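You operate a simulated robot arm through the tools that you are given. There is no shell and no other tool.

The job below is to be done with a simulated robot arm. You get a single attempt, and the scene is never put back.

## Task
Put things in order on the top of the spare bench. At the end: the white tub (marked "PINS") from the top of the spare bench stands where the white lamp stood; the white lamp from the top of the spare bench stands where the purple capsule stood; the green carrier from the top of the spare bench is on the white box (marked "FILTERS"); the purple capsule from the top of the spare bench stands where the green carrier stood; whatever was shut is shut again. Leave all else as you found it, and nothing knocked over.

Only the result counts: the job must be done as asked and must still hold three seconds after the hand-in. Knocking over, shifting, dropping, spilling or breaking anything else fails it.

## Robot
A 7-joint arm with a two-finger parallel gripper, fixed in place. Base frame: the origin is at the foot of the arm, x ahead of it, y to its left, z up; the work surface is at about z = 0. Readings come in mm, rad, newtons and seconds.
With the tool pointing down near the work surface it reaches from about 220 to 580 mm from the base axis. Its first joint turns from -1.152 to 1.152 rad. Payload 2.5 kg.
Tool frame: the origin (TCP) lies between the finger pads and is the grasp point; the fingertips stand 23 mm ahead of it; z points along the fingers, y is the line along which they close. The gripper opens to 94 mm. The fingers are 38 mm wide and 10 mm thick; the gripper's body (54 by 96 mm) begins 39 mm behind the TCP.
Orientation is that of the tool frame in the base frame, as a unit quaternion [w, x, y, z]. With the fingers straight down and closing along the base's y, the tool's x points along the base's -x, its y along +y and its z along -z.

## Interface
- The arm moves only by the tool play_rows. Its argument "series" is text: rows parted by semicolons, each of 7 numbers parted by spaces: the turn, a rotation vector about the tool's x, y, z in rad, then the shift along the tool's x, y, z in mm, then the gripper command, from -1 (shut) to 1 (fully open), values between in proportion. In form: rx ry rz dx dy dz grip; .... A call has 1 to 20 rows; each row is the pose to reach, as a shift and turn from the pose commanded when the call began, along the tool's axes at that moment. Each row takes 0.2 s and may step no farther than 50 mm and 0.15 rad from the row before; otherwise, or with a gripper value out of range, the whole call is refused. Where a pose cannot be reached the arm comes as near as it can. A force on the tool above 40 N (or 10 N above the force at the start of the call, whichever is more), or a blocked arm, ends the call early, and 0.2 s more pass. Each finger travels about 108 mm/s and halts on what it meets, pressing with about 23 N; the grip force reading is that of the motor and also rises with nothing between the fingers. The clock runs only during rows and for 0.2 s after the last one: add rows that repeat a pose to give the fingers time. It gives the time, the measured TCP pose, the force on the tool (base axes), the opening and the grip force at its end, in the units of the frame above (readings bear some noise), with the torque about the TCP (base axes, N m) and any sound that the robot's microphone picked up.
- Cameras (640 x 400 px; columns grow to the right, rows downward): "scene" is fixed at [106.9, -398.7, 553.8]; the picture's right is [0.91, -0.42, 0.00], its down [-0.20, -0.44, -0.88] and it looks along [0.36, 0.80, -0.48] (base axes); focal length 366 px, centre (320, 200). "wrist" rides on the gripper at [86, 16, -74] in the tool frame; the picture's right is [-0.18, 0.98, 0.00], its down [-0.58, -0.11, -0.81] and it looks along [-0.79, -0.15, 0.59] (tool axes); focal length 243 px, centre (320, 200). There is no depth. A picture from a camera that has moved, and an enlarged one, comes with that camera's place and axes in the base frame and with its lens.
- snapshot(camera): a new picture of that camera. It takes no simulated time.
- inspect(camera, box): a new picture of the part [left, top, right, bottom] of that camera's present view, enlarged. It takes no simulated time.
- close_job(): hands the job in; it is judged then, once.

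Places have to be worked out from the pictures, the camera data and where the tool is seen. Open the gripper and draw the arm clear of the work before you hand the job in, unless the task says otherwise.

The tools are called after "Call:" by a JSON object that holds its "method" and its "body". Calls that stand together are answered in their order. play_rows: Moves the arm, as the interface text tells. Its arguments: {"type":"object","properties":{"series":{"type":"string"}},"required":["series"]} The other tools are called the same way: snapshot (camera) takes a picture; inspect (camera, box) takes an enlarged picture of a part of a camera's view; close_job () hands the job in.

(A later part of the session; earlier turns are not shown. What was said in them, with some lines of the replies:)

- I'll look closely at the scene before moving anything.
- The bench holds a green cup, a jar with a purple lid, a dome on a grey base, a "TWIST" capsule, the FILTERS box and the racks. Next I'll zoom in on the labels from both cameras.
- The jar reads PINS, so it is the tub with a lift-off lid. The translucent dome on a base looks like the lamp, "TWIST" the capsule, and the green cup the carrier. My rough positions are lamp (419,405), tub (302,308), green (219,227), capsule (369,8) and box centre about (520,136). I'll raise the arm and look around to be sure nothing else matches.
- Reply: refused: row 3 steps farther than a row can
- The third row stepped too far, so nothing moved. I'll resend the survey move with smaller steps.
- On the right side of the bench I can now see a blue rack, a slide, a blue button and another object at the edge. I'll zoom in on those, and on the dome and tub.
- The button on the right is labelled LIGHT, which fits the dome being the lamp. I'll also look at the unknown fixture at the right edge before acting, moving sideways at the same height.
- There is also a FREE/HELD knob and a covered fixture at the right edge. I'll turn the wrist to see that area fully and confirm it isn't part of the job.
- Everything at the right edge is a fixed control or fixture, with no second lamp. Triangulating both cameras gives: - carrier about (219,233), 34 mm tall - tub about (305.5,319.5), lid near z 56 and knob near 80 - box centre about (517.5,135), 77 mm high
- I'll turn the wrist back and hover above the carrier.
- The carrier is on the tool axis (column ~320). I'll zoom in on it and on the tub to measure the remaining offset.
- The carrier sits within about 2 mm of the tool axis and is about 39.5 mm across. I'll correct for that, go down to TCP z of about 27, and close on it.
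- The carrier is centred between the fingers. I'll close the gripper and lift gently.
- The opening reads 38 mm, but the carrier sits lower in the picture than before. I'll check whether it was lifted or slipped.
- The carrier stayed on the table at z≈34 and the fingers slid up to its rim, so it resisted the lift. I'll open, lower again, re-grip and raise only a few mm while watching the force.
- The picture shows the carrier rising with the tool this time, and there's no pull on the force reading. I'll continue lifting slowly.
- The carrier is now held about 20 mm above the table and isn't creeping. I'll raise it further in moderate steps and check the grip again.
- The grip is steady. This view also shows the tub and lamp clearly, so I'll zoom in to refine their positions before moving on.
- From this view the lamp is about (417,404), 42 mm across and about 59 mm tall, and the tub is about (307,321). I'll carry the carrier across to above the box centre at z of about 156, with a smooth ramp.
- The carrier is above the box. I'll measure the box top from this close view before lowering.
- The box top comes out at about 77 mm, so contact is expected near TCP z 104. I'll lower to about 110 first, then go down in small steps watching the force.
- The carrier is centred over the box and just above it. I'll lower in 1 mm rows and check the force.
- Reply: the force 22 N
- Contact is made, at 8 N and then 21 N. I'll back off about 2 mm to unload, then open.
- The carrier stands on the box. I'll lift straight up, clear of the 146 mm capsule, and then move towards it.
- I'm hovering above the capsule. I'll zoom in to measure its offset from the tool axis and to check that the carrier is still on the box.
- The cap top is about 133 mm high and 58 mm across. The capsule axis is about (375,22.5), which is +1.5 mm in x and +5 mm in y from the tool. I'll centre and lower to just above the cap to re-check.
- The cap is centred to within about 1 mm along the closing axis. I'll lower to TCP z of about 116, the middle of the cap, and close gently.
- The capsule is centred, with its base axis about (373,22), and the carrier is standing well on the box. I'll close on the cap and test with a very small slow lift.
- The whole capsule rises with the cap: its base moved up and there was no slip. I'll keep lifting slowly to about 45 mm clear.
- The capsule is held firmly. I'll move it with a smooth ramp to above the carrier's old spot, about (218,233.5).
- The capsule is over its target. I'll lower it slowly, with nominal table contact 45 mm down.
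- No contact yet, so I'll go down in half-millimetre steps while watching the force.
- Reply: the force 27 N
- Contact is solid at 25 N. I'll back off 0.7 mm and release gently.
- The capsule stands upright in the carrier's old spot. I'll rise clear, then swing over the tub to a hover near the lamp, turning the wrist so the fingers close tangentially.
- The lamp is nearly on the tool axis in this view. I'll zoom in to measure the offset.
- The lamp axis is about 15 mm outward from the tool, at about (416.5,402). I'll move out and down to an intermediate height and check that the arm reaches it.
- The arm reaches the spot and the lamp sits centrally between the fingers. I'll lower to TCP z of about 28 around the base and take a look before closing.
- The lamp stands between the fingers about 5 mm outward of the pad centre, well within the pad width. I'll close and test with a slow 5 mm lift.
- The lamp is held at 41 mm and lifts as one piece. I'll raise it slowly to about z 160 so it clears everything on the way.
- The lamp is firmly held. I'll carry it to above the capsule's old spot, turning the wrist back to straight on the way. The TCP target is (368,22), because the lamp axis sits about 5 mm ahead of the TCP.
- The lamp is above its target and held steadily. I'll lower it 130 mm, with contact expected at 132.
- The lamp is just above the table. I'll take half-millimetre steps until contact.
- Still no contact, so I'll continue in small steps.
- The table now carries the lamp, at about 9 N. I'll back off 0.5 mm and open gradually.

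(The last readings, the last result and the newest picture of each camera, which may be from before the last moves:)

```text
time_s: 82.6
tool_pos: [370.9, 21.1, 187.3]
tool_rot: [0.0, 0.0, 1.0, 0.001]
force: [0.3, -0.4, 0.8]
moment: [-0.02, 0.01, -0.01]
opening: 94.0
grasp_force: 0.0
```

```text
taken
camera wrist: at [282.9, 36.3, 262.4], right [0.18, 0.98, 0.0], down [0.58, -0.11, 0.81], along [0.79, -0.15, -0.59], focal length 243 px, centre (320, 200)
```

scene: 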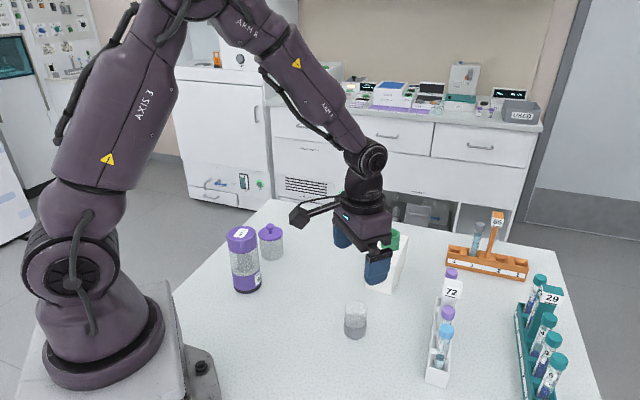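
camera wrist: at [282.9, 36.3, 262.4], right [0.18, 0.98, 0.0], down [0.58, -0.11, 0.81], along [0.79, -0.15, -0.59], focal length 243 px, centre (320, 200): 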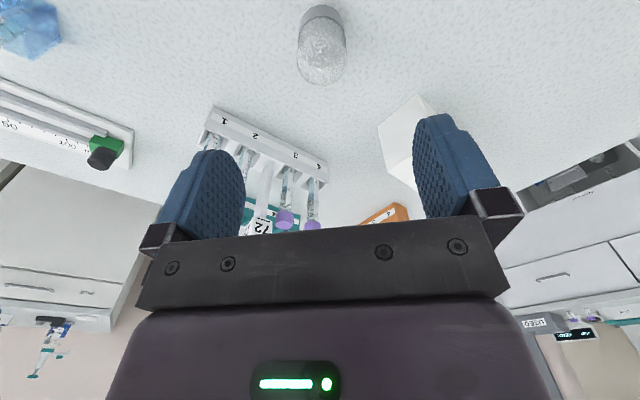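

The lamp stands upright on the capsule's old spot. Next is the tub. I can't grip its body under the wider lid from above because the knob blocks the palm, so I'll take the lid off by the knob, move the tub, and put the lid back. I'll hover over the tub without turning the wrist, so the camera arm stays away from the capsule.

Call:
{"method": "play_rows", "body": {"series": "0 0 0 8 37 -2 1; 0 0 0 17 77 -4 1; 0 0 0 26 118 -4 1; 0 0 0 35 159 -4 1; 0 0 0 44 200 -4 1; 0 0 0 53 240 -4 1; 0 0 0 60 275 -4 1; 0 0 0 64 299 -4 1; 0 0 0 64 299 -4 1"}}

Call:
{"method": "snapshot", "body": {"camera": "wrist"}}

Call:
{"method": "snapshot", "body": {"camera": "scene"}}

```text
time_s: 84.6
tool_pos: [303.5, 323.7, 190.2]
tool_rot: [0.0, 0.0, 1.0, 0.0]
force: [-0.4, 0.3, -0.2]
moment: [-0.04, -0.01, -0.03]
opening: 93.8
grasp_force: 0.0
```

```text
taken
camera wrist: at [217.2, 338.3, 265.7], right [0.18, 0.98, 0.0], down [0.58, -0.11, 0.81], along [0.79, -0.15, -0.59], focal length 243 px, centre (320, 200)
```

wrist: 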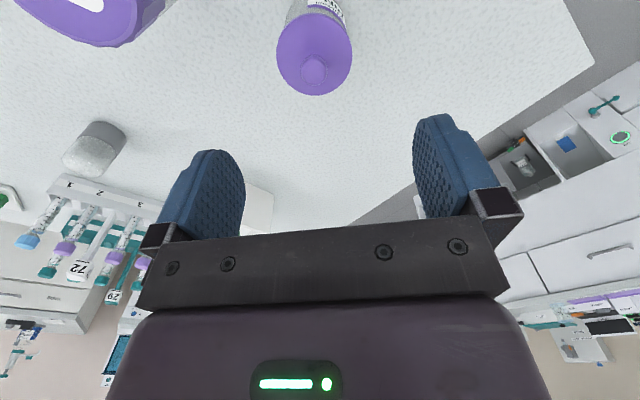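

```text
taken
```

scene: 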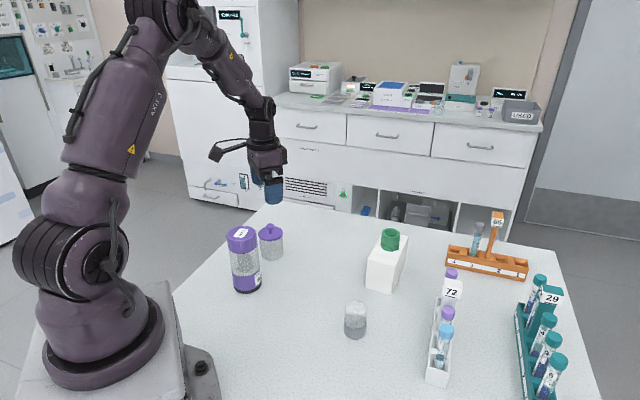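

I'm hovering above the tub. I'll zoom in on its lid and knob in both views.

Call:
{"method": "inspect", "body": {"camera": "wrist", "box": [260, 0, 370, 110]}}

Call:
{"method": "inspect", "body": {"camera": "scene", "box": [240, 205, 310, 275]}}

```text
3.64 times, centred on (315, 55) of wrist
camera zoom: at [217.2, 338.3, 265.7], right [0.18, 0.98, 0.0], down [0.58, -0.11, 0.81], along [0.79, -0.15, -0.59], focal length 882 px, centre (338, 727)
```

zoom: 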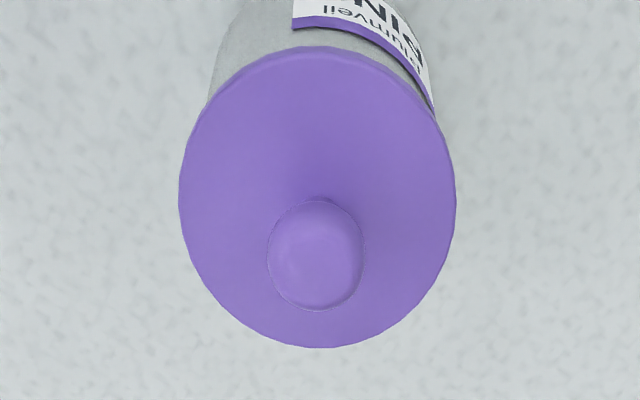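

```text
5.71 times, centred on (275, 240) of scene
camera zoom: at [106.9, -398.7, 553.8], right [0.91, -0.42, 0.0], down [-0.2, -0.44, -0.88], along [0.36, 0.8, -0.48], focal length 2091 px, centre (577, -29)
```

zoom: 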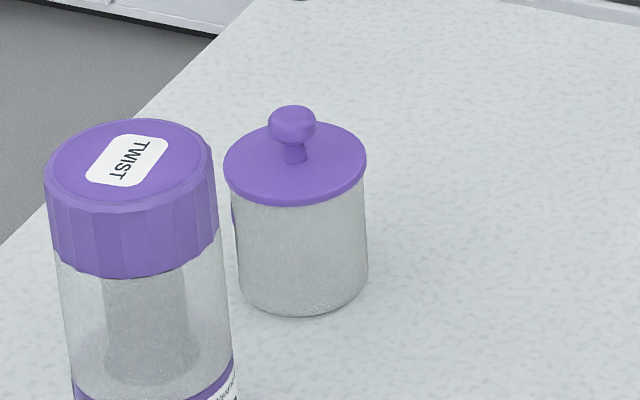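

From the close view:
- tub axis about (303.7,316.3)
- lid top about z 60, 61 mm across
- knob about 20 mm wide, centred near z 79

I'll centre over it and lower until the fingertips are just above lid level, to check before closing.

Call:
{"method": "play_rows", "body": {"series": "0 0 0 0 -4.7 20 1; 0 0 0 0 -4.7 50 1; 0 0 0 0 -4.7 75 1; 0 0 0 0 -4.7 75 1"}}

Call:
{"method": "inspect", "body": {"camera": "wrist", "box": [160, 60, 500, 240]}}

Call:
{"method": "inspect", "body": {"camera": "scene", "box": [200, 140, 340, 290]}}

```text
time_s: 85.6
tool_pos: [302.0, 316.9, 116.3]
tool_rot: [0.0, -0.001, 1.0, -0.001]
force: [0.3, 0.6, -0.5]
moment: [0.02, 0.01, 0.02]
opening: 94.2
grasp_force: 0.1
```

```text
1.88 times, centred on (330, 150) of wrist
camera zoom: at [215.9, 332.5, 191.3], right [0.18, 0.98, 0.0], down [0.58, -0.11, 0.81], along [0.79, -0.15, -0.59], focal length 457 px, centre (301, 294)
```

zoom: 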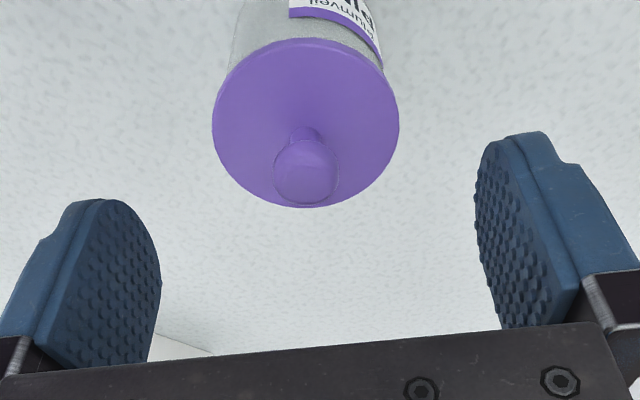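

```text
2.67 times, centred on (270, 215) of scene
camera zoom: at [106.9, -398.7, 553.8], right [0.91, -0.42, 0.0], down [-0.2, -0.44, -0.88], along [0.36, 0.8, -0.48], focal length 976 px, centre (453, 160)
```

zoom: 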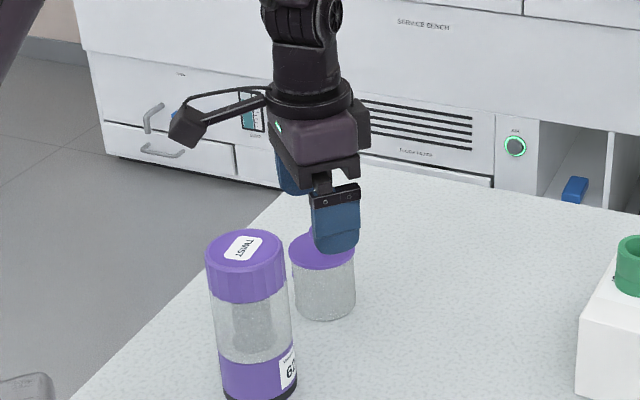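

The lid is about 1.6 mm off along the closing axis. I'll correct that and lower so the fingertips hang a few mm above the lid, at TCP z of about 89.

Call:
{"method": "play_rows", "body": {"series": "0 0 0 0 1.5 10 1; 0 0 0 0 1.5 20 1; 0 0 0 0 1.5 27 1; 0 0 0 0 1.5 27 1"}}

Call:
{"method": "play_rows", "body": {"series": "0 0 0 0 0 0 0.5; 0 0 0 0 0 0 0; 0 0 0 0 0 0 -0.25; 0 0 0 0 0 0 -0.4; 0 0 0 0 0 0 -0.4"}}

Call:
{"method": "inspect", "body": {"camera": "wrist", "box": [200, 80, 450, 240]}}

Call:
{"method": "inspect", "body": {"camera": "scene", "box": [220, 180, 330, 290]}}

```text
time_s: 86.6
tool_pos: [305.2, 319.1, 89.6]
tool_rot: [0.001, 0.0, 1.0, 0.0]
force: [-0.2, 0.7, 0.1]
moment: [-0.01, 0.01, 0.02]
opening: 94.0
grasp_force: 0.0
```

```text
time_s: 87.8
tool_pos: [305.7, 318.5, 89.9]
tool_rot: [0.001, 0.0, 1.0, 0.001]
force: [0.9, -0.2, -0.5]
moment: [-0.03, -0.01, 0.01]
opening: 28.2
grasp_force: 0.1
```

```text
2.50 times, centred on (325, 160) of wrist
camera zoom: at [217.8, 334.5, 164.9], right [0.18, 0.98, 0.0], down [0.58, -0.11, 0.81], along [0.79, -0.15, -0.59], focal length 606 px, centre (308, 300)
```

zoom: 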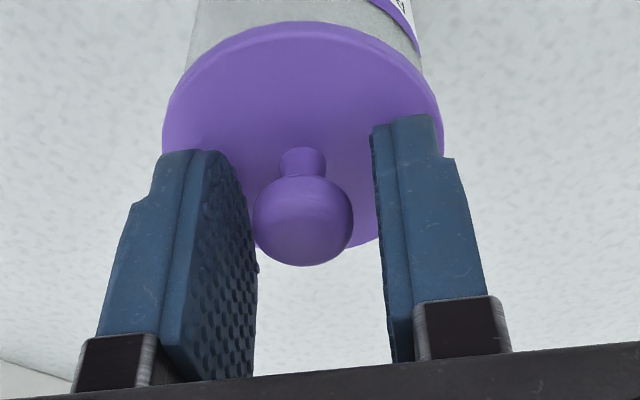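

```text
3.64 times, centred on (275, 235) of scene
camera zoom: at [106.9, -398.7, 553.8], right [0.91, -0.42, 0.0], down [-0.2, -0.44, -0.88], along [0.36, 0.8, -0.48], focal length 1331 px, centre (484, 73)
```

zoom: 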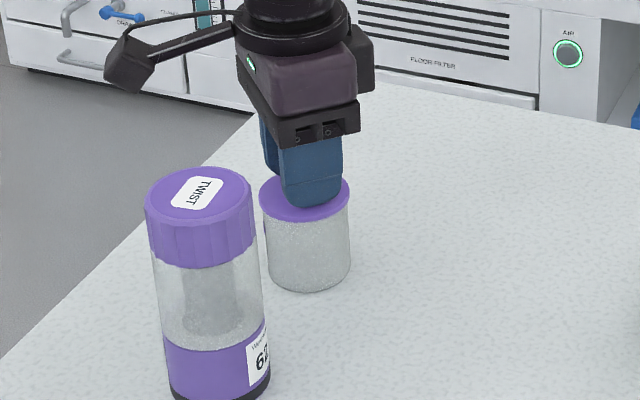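

The knob sits between the fingers with a few mm on each side and there's no contact force. I'll close on it, then lift very slowly to see whether the lid comes off alone.

Call:
{"method": "play_rows", "body": {"series": "0 0 0 0 0.4 0 -0.5; 0 0 0 -0.5 -0.7 0 -0.5; 0 0 0 -0.5 -0.7 0 -1; 0 0 0 -0.5 -0.7 0 -1; 0 0 0 -0.5 -0.7 0 -1; 0 0 0 -0.5 -0.7 0 -1"}}

Call:
{"method": "play_rows", "body": {"series": "0 0 0 0 0 -1 -1; 0 0 0 0 0 -2 -1; 0 0 0 0 0 -3 -1; 0 0 0 0 0 -4 -1; 0 0 0 0 0 -4 -1"}}

Call:
{"method": "inspect", "body": {"camera": "wrist", "box": [200, 80, 450, 240]}}

Call:
{"method": "inspect", "body": {"camera": "scene", "box": [220, 180, 330, 290]}}

```text
time_s: 89.2
tool_pos: [304.8, 318.3, 90.1]
tool_rot: [0.0, 0.001, 1.0, 0.001]
force: [0.5, -0.2, 0.3]
moment: [-0.01, 0.0, 0.04]
opening: 18.2
grasp_force: 23.0
```

```text
time_s: 90.4
tool_pos: [305.6, 317.1, 93.2]
tool_rot: [0.0, 0.0, 1.0, 0.0]
force: [-0.3, 0.3, -0.5]
moment: [0.01, 0.02, 0.01]
opening: 18.0
grasp_force: 22.9
```

```text
2.50 times, centred on (325, 160) of wrist
camera zoom: at [218.7, 332.5, 168.2], right [0.18, 0.98, 0.0], down [0.58, -0.11, 0.81], along [0.79, -0.15, -0.59], focal length 606 px, centre (308, 300)
```

zoom: 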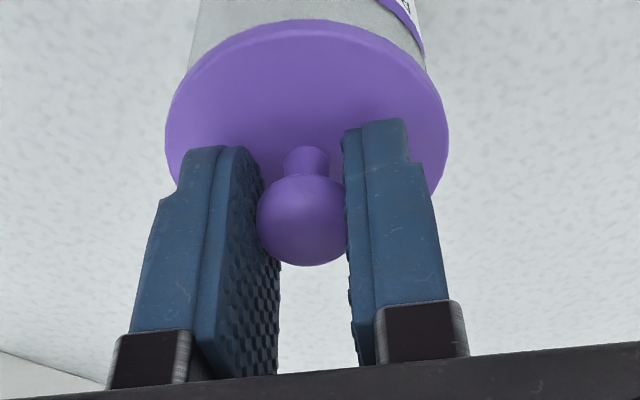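

```text
3.64 times, centred on (275, 235) of scene
camera zoom: at [106.9, -398.7, 553.8], right [0.91, -0.42, 0.0], down [-0.2, -0.44, -0.88], along [0.36, 0.8, -0.48], focal length 1331 px, centre (484, 73)
```

zoom: 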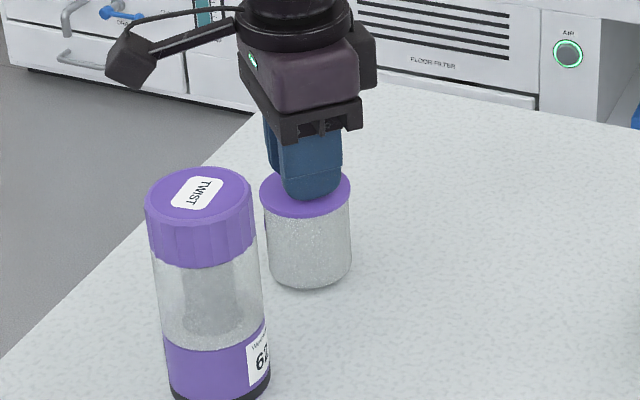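

The tub's base may be rising with the lid. I'll lift 4 mm more and compare at higher zoom.

Call:
{"method": "inspect", "body": {"camera": "scene", "box": [250, 215, 310, 275]}}

Call:
{"method": "play_rows", "body": {"series": "0 0 0 0 0 -1 -1; 0 0 0 0 0 -2 -1; 0 0 0 0 0 -3 -1; 0 0 0 0 0 -4 -1; 0 0 0 0 0 -4 -1"}}

Call:
{"method": "inspect", "body": {"camera": "scene", "box": [250, 215, 310, 275]}}

Call:
{"method": "inspect", "body": {"camera": "wrist", "box": [200, 40, 450, 240]}}

```text
6.67 times, centred on (280, 245) of scene
camera zoom: at [106.9, -398.7, 553.8], right [0.91, -0.42, 0.0], down [-0.2, -0.44, -0.88], along [0.36, 0.8, -0.48], focal length 2440 px, centre (587, -100)
```

zoom: 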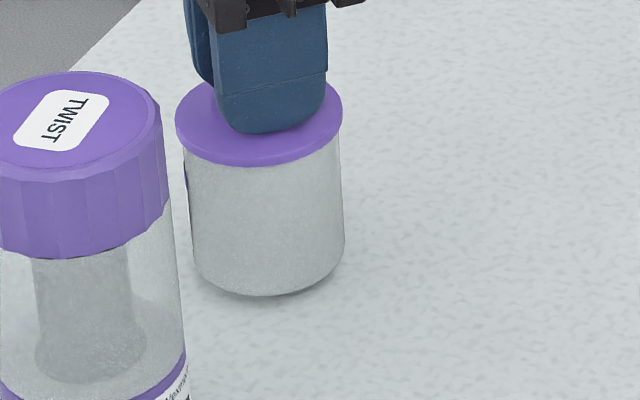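

```text
time_s: 91.6
tool_pos: [306.9, 317.4, 96.3]
tool_rot: [0.001, 0.0, 1.0, -0.001]
force: [-0.3, -0.4, -0.3]
moment: [0.0, -0.03, 0.0]
opening: 18.2
grasp_force: 23.1
```

```text
6.67 times, centred on (280, 245) of scene
camera zoom: at [106.9, -398.7, 553.8], right [0.91, -0.42, 0.0], down [-0.2, -0.44, -0.88], along [0.36, 0.8, -0.48], focal length 2440 px, centre (587, -100)
```

zoom: 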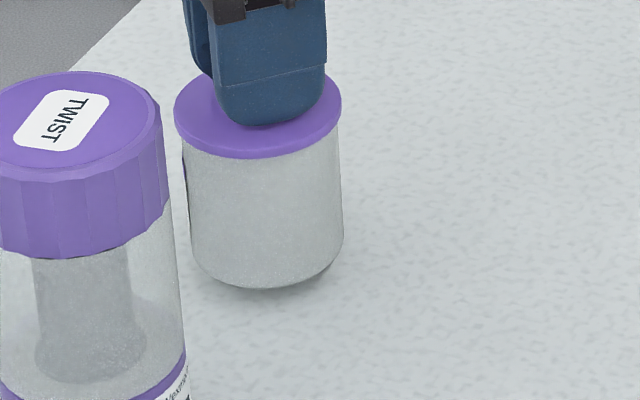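

```text
2.00 times, centred on (325, 140) of wrist
camera zoom: at [218.3, 332.2, 171.9], right [0.18, 0.98, 0.0], down [0.58, -0.11, 0.81], along [0.79, -0.15, -0.59], focal length 485 px, centre (310, 320)
```

zoom: 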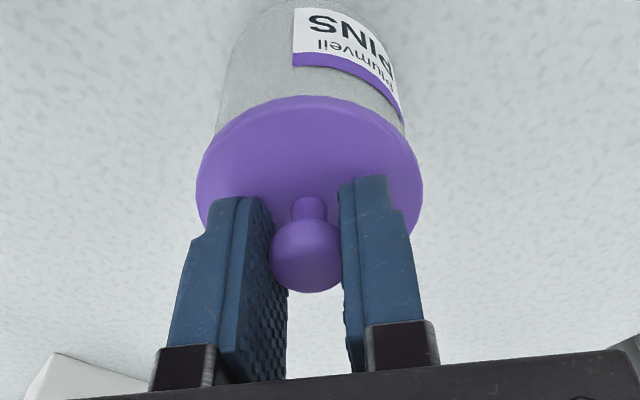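

The whole tub lifts with the lid, its base clear of the table and no gap at the rim, so the lid stays shut. I'll carry it low by the knob, about 12 mm up, at gentle speed towards the lamp's old spot. That path is clear.

Call:
{"method": "play_rows", "body": {"series": "0 0 0 0 0 -1 -1; 0 0 0 0 0 -2 -1; 0 0 0 0 0 -3 -1; 0 0 0 0 0 -4 -1; 0 0 0 0 0 -4 -1"}}

Call:
{"method": "play_rows", "body": {"series": "0 0 0 -0.9 0.7 0 -1; 0 0 0 -2.8 2.2 0 -1; 0 0 0 -6.2 4.8 0 -1; 0 0 0 -11.4 8.6 0 -1; 0 0 0 -17.6 13.4 0 -1; 0 0 0 -24.4 18.6 0 -1; 0 0 0 -31.8 24.2 0 -1; 0 0 0 -39.2 29.8 0 -1; 0 0 0 -46.5 35.4 0 -1; 0 0 0 -53.9 41 0 -1; 0 0 0 -61.3 46.7 0 -1; 0 0 0 -68.7 52.3 0 -1; 0 0 0 -76 57.9 0 -1; 0 0 0 -83.4 63.5 0 -1; 0 0 0 -90.2 68.7 0 -1; 0 0 0 -96.5 73.4 0 -1; 0 0 0 -102.2 77.8 0 -1; 0 0 0 -107.3 81.6 0 -1; 0 0 0 -111.2 84.7 0 -1; 0 0 0 -113.5 86.4 0 -1"}}

Call:
{"method": "snapshot", "body": {"camera": "wrist"}}

Call:
{"method": "snapshot", "body": {"camera": "scene"}}

Call:
{"method": "inspect", "body": {"camera": "scene", "box": [250, 160, 350, 260]}}

```text
time_s: 92.8
tool_pos: [304.6, 316.7, 101.0]
tool_rot: [0.0, 0.001, 1.0, 0.001]
force: [1.0, -0.7, -0.7]
moment: [-0.03, 0.01, 0.0]
opening: 18.0
grasp_force: 22.5
```

```text
time_s: 97.0
tool_pos: [418.9, 403.0, 101.3]
tool_rot: [-0.001, 0.0, 1.0, 0.0]
force: [0.6, 0.9, -1.3]
moment: [-0.01, -0.04, -0.01]
opening: 17.9
grasp_force: 22.9
```

```text
taken
camera wrist: at [331.6, 419.1, 176.1], right [0.18, 0.98, 0.0], down [0.58, -0.11, 0.81], along [0.79, -0.15, -0.59], focal length 243 px, centre (320, 200)
```

wrist: 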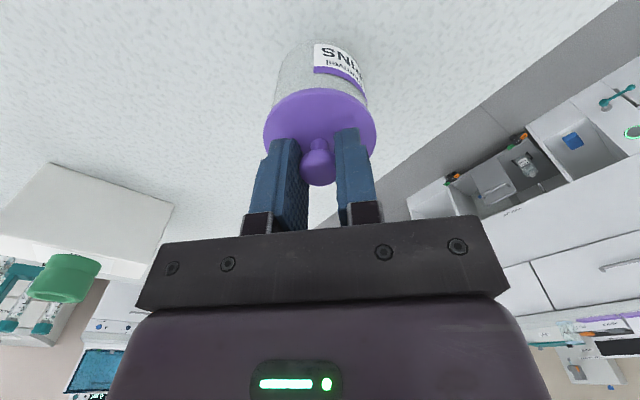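

```text
taken
```

scene: 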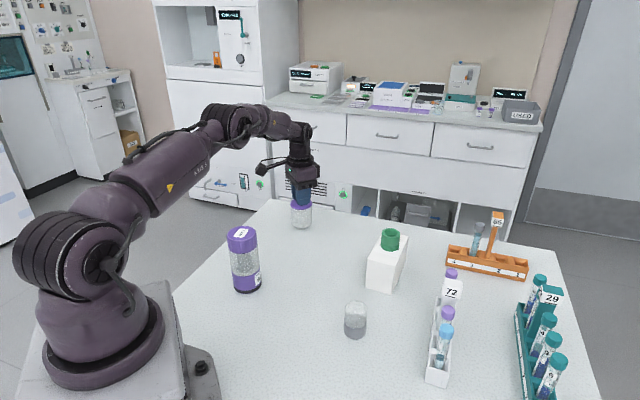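

```text
4.00 times, centred on (300, 210) of scene
camera zoom: at [106.9, -398.7, 553.8], right [0.91, -0.42, 0.0], down [-0.2, -0.44, -0.88], along [0.36, 0.8, -0.48], focal length 1464 px, centre (400, 160)
```

zoom: 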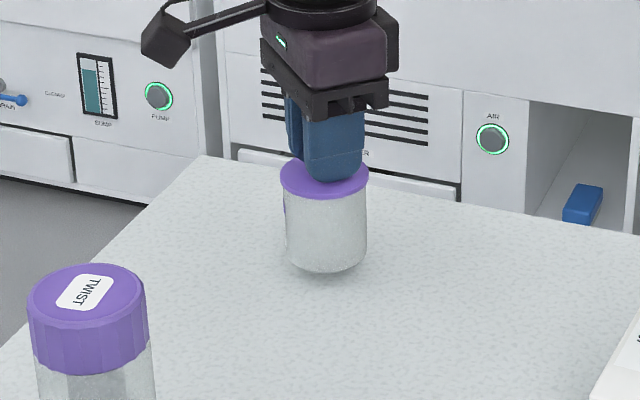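

The tub hangs upright over the lamp's old spot, and its base centre in the scene view matches the lamp's former base. I'll lower slowly, with contact expected about 12 mm down.

Call:
{"method": "play_rows", "body": {"series": "0 0 0 0 0 1 -1; 0 0 0 0 0 2 -1; 0 0 0 0 0 3 -1; 0 0 0 0 0 4 -1; 0 0 0 0 0 5 -1; 0 0 0 0 0 6 -1; 0 0 0 0 0 7 -1; 0 0 0 0 0 8 -1; 0 0 0 0 0 9 -1; 0 0 0 0 0 10 -1; 0 0 0 0 0 10.5 -1; 0 0 0 0 0 11 -1; 0 0 0 0 0 11 -1"}}

Call:
{"method": "play_rows", "body": {"series": "0 0 0 0 0 0.5 -1; 0 0 0 0 0 0.5 -1"}}

Call:
{"method": "play_rows", "body": {"series": "0 0 0 0 0 0.5 -1; 0 0 0 0 0 0.5 -1"}}

```text
time_s: 99.8
tool_pos: [418.2, 403.6, 89.5]
tool_rot: [0.001, 0.0, 1.0, 0.0]
force: [1.2, 0.2, -1.1]
moment: [0.04, -0.02, 0.0]
opening: 18.0
grasp_force: 23.3
```

```text
time_s: 100.4
tool_pos: [417.8, 402.8, 89.0]
tool_rot: [0.0, 0.0, 1.0, 0.0]
force: [-0.1, -0.4, -0.6]
moment: [0.02, 0.0, 0.0]
opening: 18.1
grasp_force: 23.0
```

```text
time_s: 101.0
tool_pos: [419.4, 403.3, 89.7]
tool_rot: [-0.001, 0.0, 1.0, 0.0]
force: [-0.2, -0.7, -0.4]
moment: [0.02, -0.02, -0.03]
opening: 18.0
grasp_force: 23.2
```

No contact yet, so I'll continue with half-millimetre steps.

Call:
{"method": "play_rows", "body": {"series": "0 0 0 0 0 0.5 -1; 0 0 0 0 0 0.5 -1"}}

Call:
{"method": "play_rows", "body": {"series": "0 0 0 0 0 0.5 -1; 0 0 0 0 0 0.5 -1"}}

Call:
{"method": "inspect", "body": {"camera": "scene", "box": [270, 190, 330, 250]}}

```text
time_s: 101.6
tool_pos: [417.5, 404.9, 89.9]
tool_rot: [0.0, 0.001, 1.0, 0.0]
force: [-0.9, -1.0, 4.4]
moment: [-0.02, 0.04, 0.04]
opening: 18.0
grasp_force: 23.2
```

```text
time_s: 102.2
tool_pos: [418.6, 404.6, 89.2]
tool_rot: [0.001, 0.0, 1.0, 0.001]
force: [-1.0, 0.3, 10.3]
moment: [0.0, 0.1, 0.01]
opening: 18.1
grasp_force: 22.7
```

```text
6.67 times, centred on (300, 220) of scene
camera zoom: at [106.8, -398.7, 553.8], right [0.91, -0.42, 0.0], down [-0.2, -0.44, -0.88], along [0.36, 0.8, -0.48], focal length 2440 px, centre (453, 67)
```

zoom: 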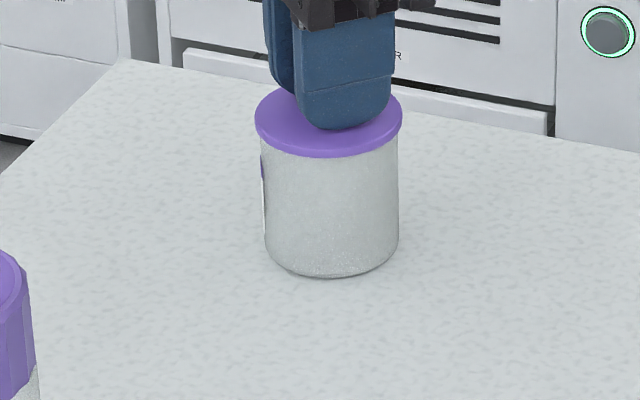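

The tub stands on the table with a light 10 N contact, and its base matches the lamp's old place to about 1–2 mm. I'll unload, open gently, and rise.

Call:
{"method": "play_rows", "body": {"series": "0 0 0 0 0 -0.6 -1; 0 0 0 0 0 -0.6 -1"}}

Call:
{"method": "play_rows", "body": {"series": "0 0 0 0 0 0 -0.58; 0 0 0 0 0 0 -0.5; 0 0 0 0 0 0 -0.3; 0 0 0 0 0 0 0; 0 0 0 0 0 0 0; 0 0 0 0 0 -5 0; 0 0 0 0 0 -15 0; 0 0 0 0 0 -35 0.3; 0 0 0 0 0 -65 0.6; 0 0 0 10 -5 -100 1; 0 0 0 15 -8 -120 1; 0 0 0 15 -8 -120 1"}}

Call:
{"method": "snapshot", "body": {"camera": "scene"}}

Call:
{"method": "snapshot", "body": {"camera": "wrist"}}

Call:
{"method": "inspect", "body": {"camera": "scene", "box": [270, 190, 330, 250]}}

```text
time_s: 102.8
tool_pos: [418.8, 404.1, 88.1]
tool_rot: [0.001, 0.001, 1.0, 0.001]
force: [-0.7, 0.8, 10.2]
moment: [0.04, 0.05, 0.02]
opening: 18.2
grasp_force: 23.2
```

```text
time_s: 105.4
tool_pos: [404.1, 393.4, 208.9]
tool_rot: [0.0, 0.0, 1.0, 0.0]
force: [-0.9, 0.0, -0.1]
moment: [-0.01, 0.0, -0.01]
opening: 93.9
grasp_force: 0.1
```

```text
taken
```

scene: 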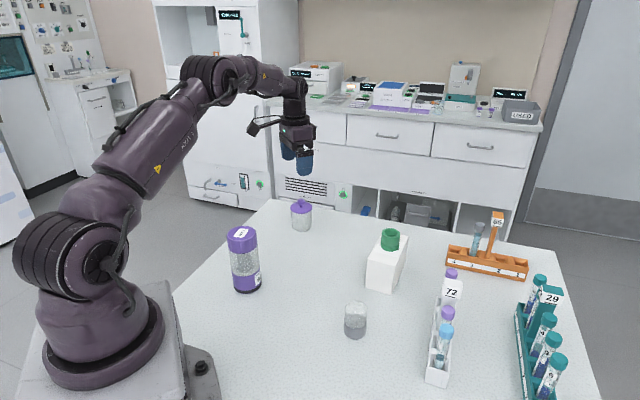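

```text
taken
camera wrist: at [317.7, 409.8, 284.4], right [0.18, 0.98, 0.0], down [0.58, -0.11, 0.81], along [0.79, -0.15, -0.59], focal length 243 px, centre (320, 200)
```

wrist: 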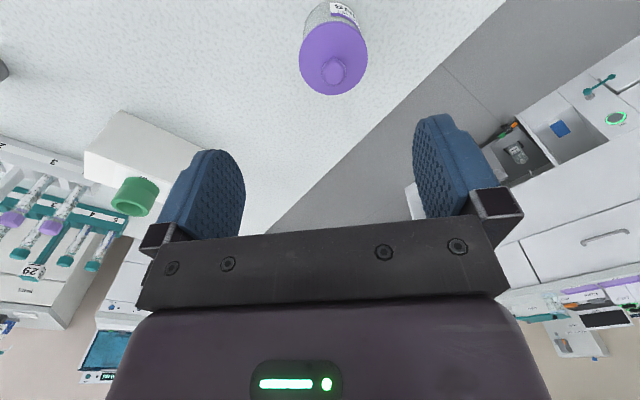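

```text
6.67 times, centred on (300, 220) of scene
camera zoom: at [106.9, -398.7, 553.8], right [0.91, -0.42, 0.0], down [-0.2, -0.44, -0.88], along [0.36, 0.8, -0.48], focal length 2440 px, centre (453, 67)
```

zoom: 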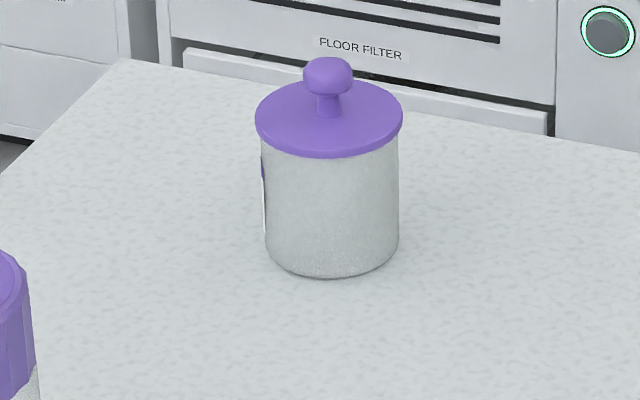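

The tub is shut and standing in the lamp's old place. I'll verify the box, carrier, lamp and capsule against the original pictures, using the same crops as at the start.

Call:
{"method": "inspect", "body": {"camera": "scene", "box": [330, 225, 420, 350]}}

Call:
{"method": "inspect", "body": {"camera": "scene", "box": [230, 195, 330, 300]}}

Call:
{"method": "inspect", "body": {"camera": "scene", "box": [400, 200, 600, 400]}}

```text
3.20 times, centred on (375, 288) of scene
camera zoom: at [106.9, -398.7, 553.8], right [0.91, -0.42, 0.0], down [-0.2, -0.44, -0.88], along [0.36, 0.8, -0.48], focal length 1171 px, centre (144, -80)
```

zoom: 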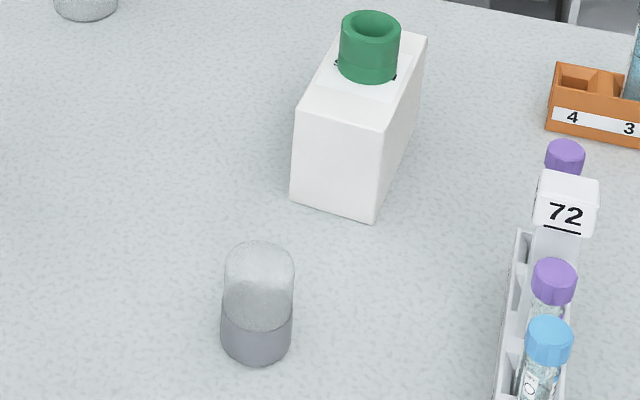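

```text
3.81 times, centred on (280, 248) of scene
camera zoom: at [106.9, -398.7, 553.8], right [0.91, -0.42, 0.0], down [-0.2, -0.44, -0.88], along [0.36, 0.8, -0.48], focal length 1394 px, centre (472, 19)
```

zoom: 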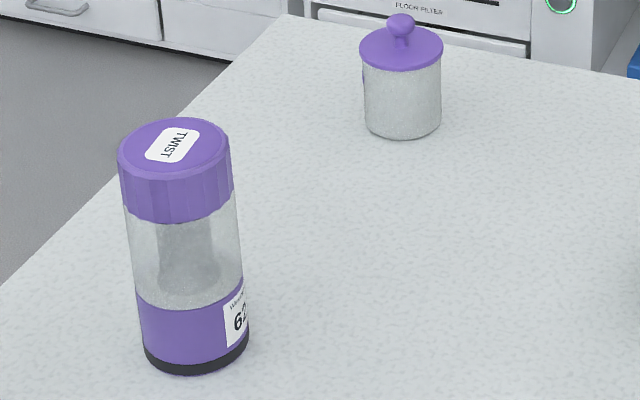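

```text
2.00 times, centred on (500, 300) of scene
camera zoom: at [106.9, -398.7, 553.8], right [0.91, -0.42, 0.0], down [-0.2, -0.44, -0.88], along [0.36, 0.8, -0.48], focal length 732 px, centre (-40, 0)
```

zoom: 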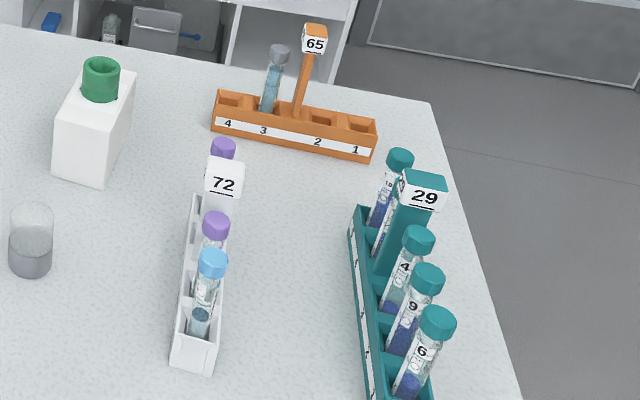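

Everything checks out. The box corners and racks are unchanged, the carrier is on the box, the capsule is within about 2 mm of the carrier's old base, and the lamp is within about 4 mm of the capsule's. I'll raise the arm and draw it clear.

Call:
{"method": "play_rows", "body": {"series": "0 0 0 5 0 -30 1; 0 0 0 15 0 -65 1; 0 0 0 30 -10 -100 1; 0 0 0 45 -40 -125 1; 0 0 0 60 -80 -130 1; 0 0 0 75 -120 -130 1; 0 0 0 90 -160 -130 1; 0 0 0 105 -200 -130 1; 0 0 0 115 -240 -130 1; 0 0 0 120 -270 -130 1; 0 0 0 120 -270 -130 1"}}

Call:
{"method": "snapshot", "body": {"camera": "scene"}}

Call:
{"method": "snapshot", "body": {"camera": "wrist"}}

```text
time_s: 107.8
tool_pos: [282.3, 127.0, 340.2]
tool_rot: [0.0, -0.001, 1.0, 0.001]
force: [-0.7, -0.1, 0.1]
moment: [-0.03, 0.01, 0.01]
opening: 93.9
grasp_force: 0.0
```

```text
taken
```

scene: 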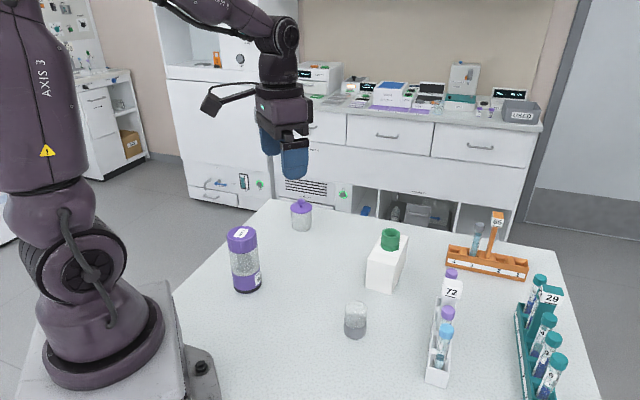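

```text
taken
camera wrist: at [194.8, 142.8, 414.6], right [0.18, 0.98, 0.0], down [0.58, -0.11, 0.81], along [0.79, -0.15, -0.59], focal length 243 px, centre (320, 200)
```

wrist: 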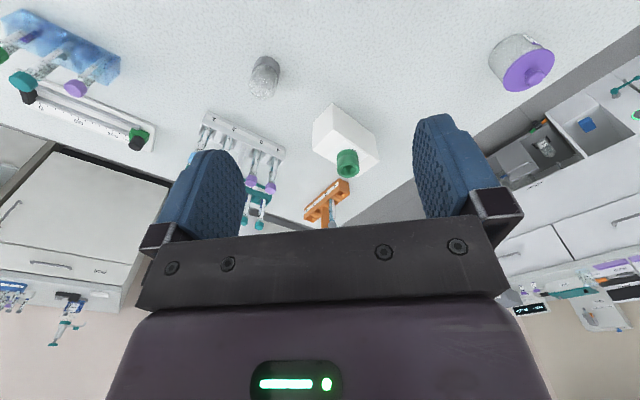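

All four items are upright in their target places, both lids are shut, nothing else has moved, and the arm is clear with the gripper open. I'm handing the job in.

Call:
{"method": "close_job", "body": {}}

```text
The job is handed in.
```

The rearrangement is done and handed in; no verdict came back with the hand-in. In the last pictures everything stood upright, and the racks and box were where they started.

| Item | Where it is now | Offset from target (scene camera) |
|---|---|---|
| White tub ("PINS") | lamp's old spot | about 1–2 mm |
| White lamp | capsule's old spot | about 4 mm |
| Green carrier | on the FILTERS box, near its centre | none to measure |
| Purple capsule | carrier's old spot | about 2 mm |

- **Lids:** nothing was opened. The tub came up with its lid on when lifted by the knob, and the lid is still seated. The capsule was carried by its TWIST cap and never twisted.
- **Slip:** on the first try the carrier slid out of the grip as it was lifted and stayed standing on the bench. The second, slower lift held.
- **Lamp identity:** nothing on the bench is labelled as a lamp. I took the clear dome on a grey base to be it, since nothing else there looked like one.

The arm is raised clear with the gripper open.
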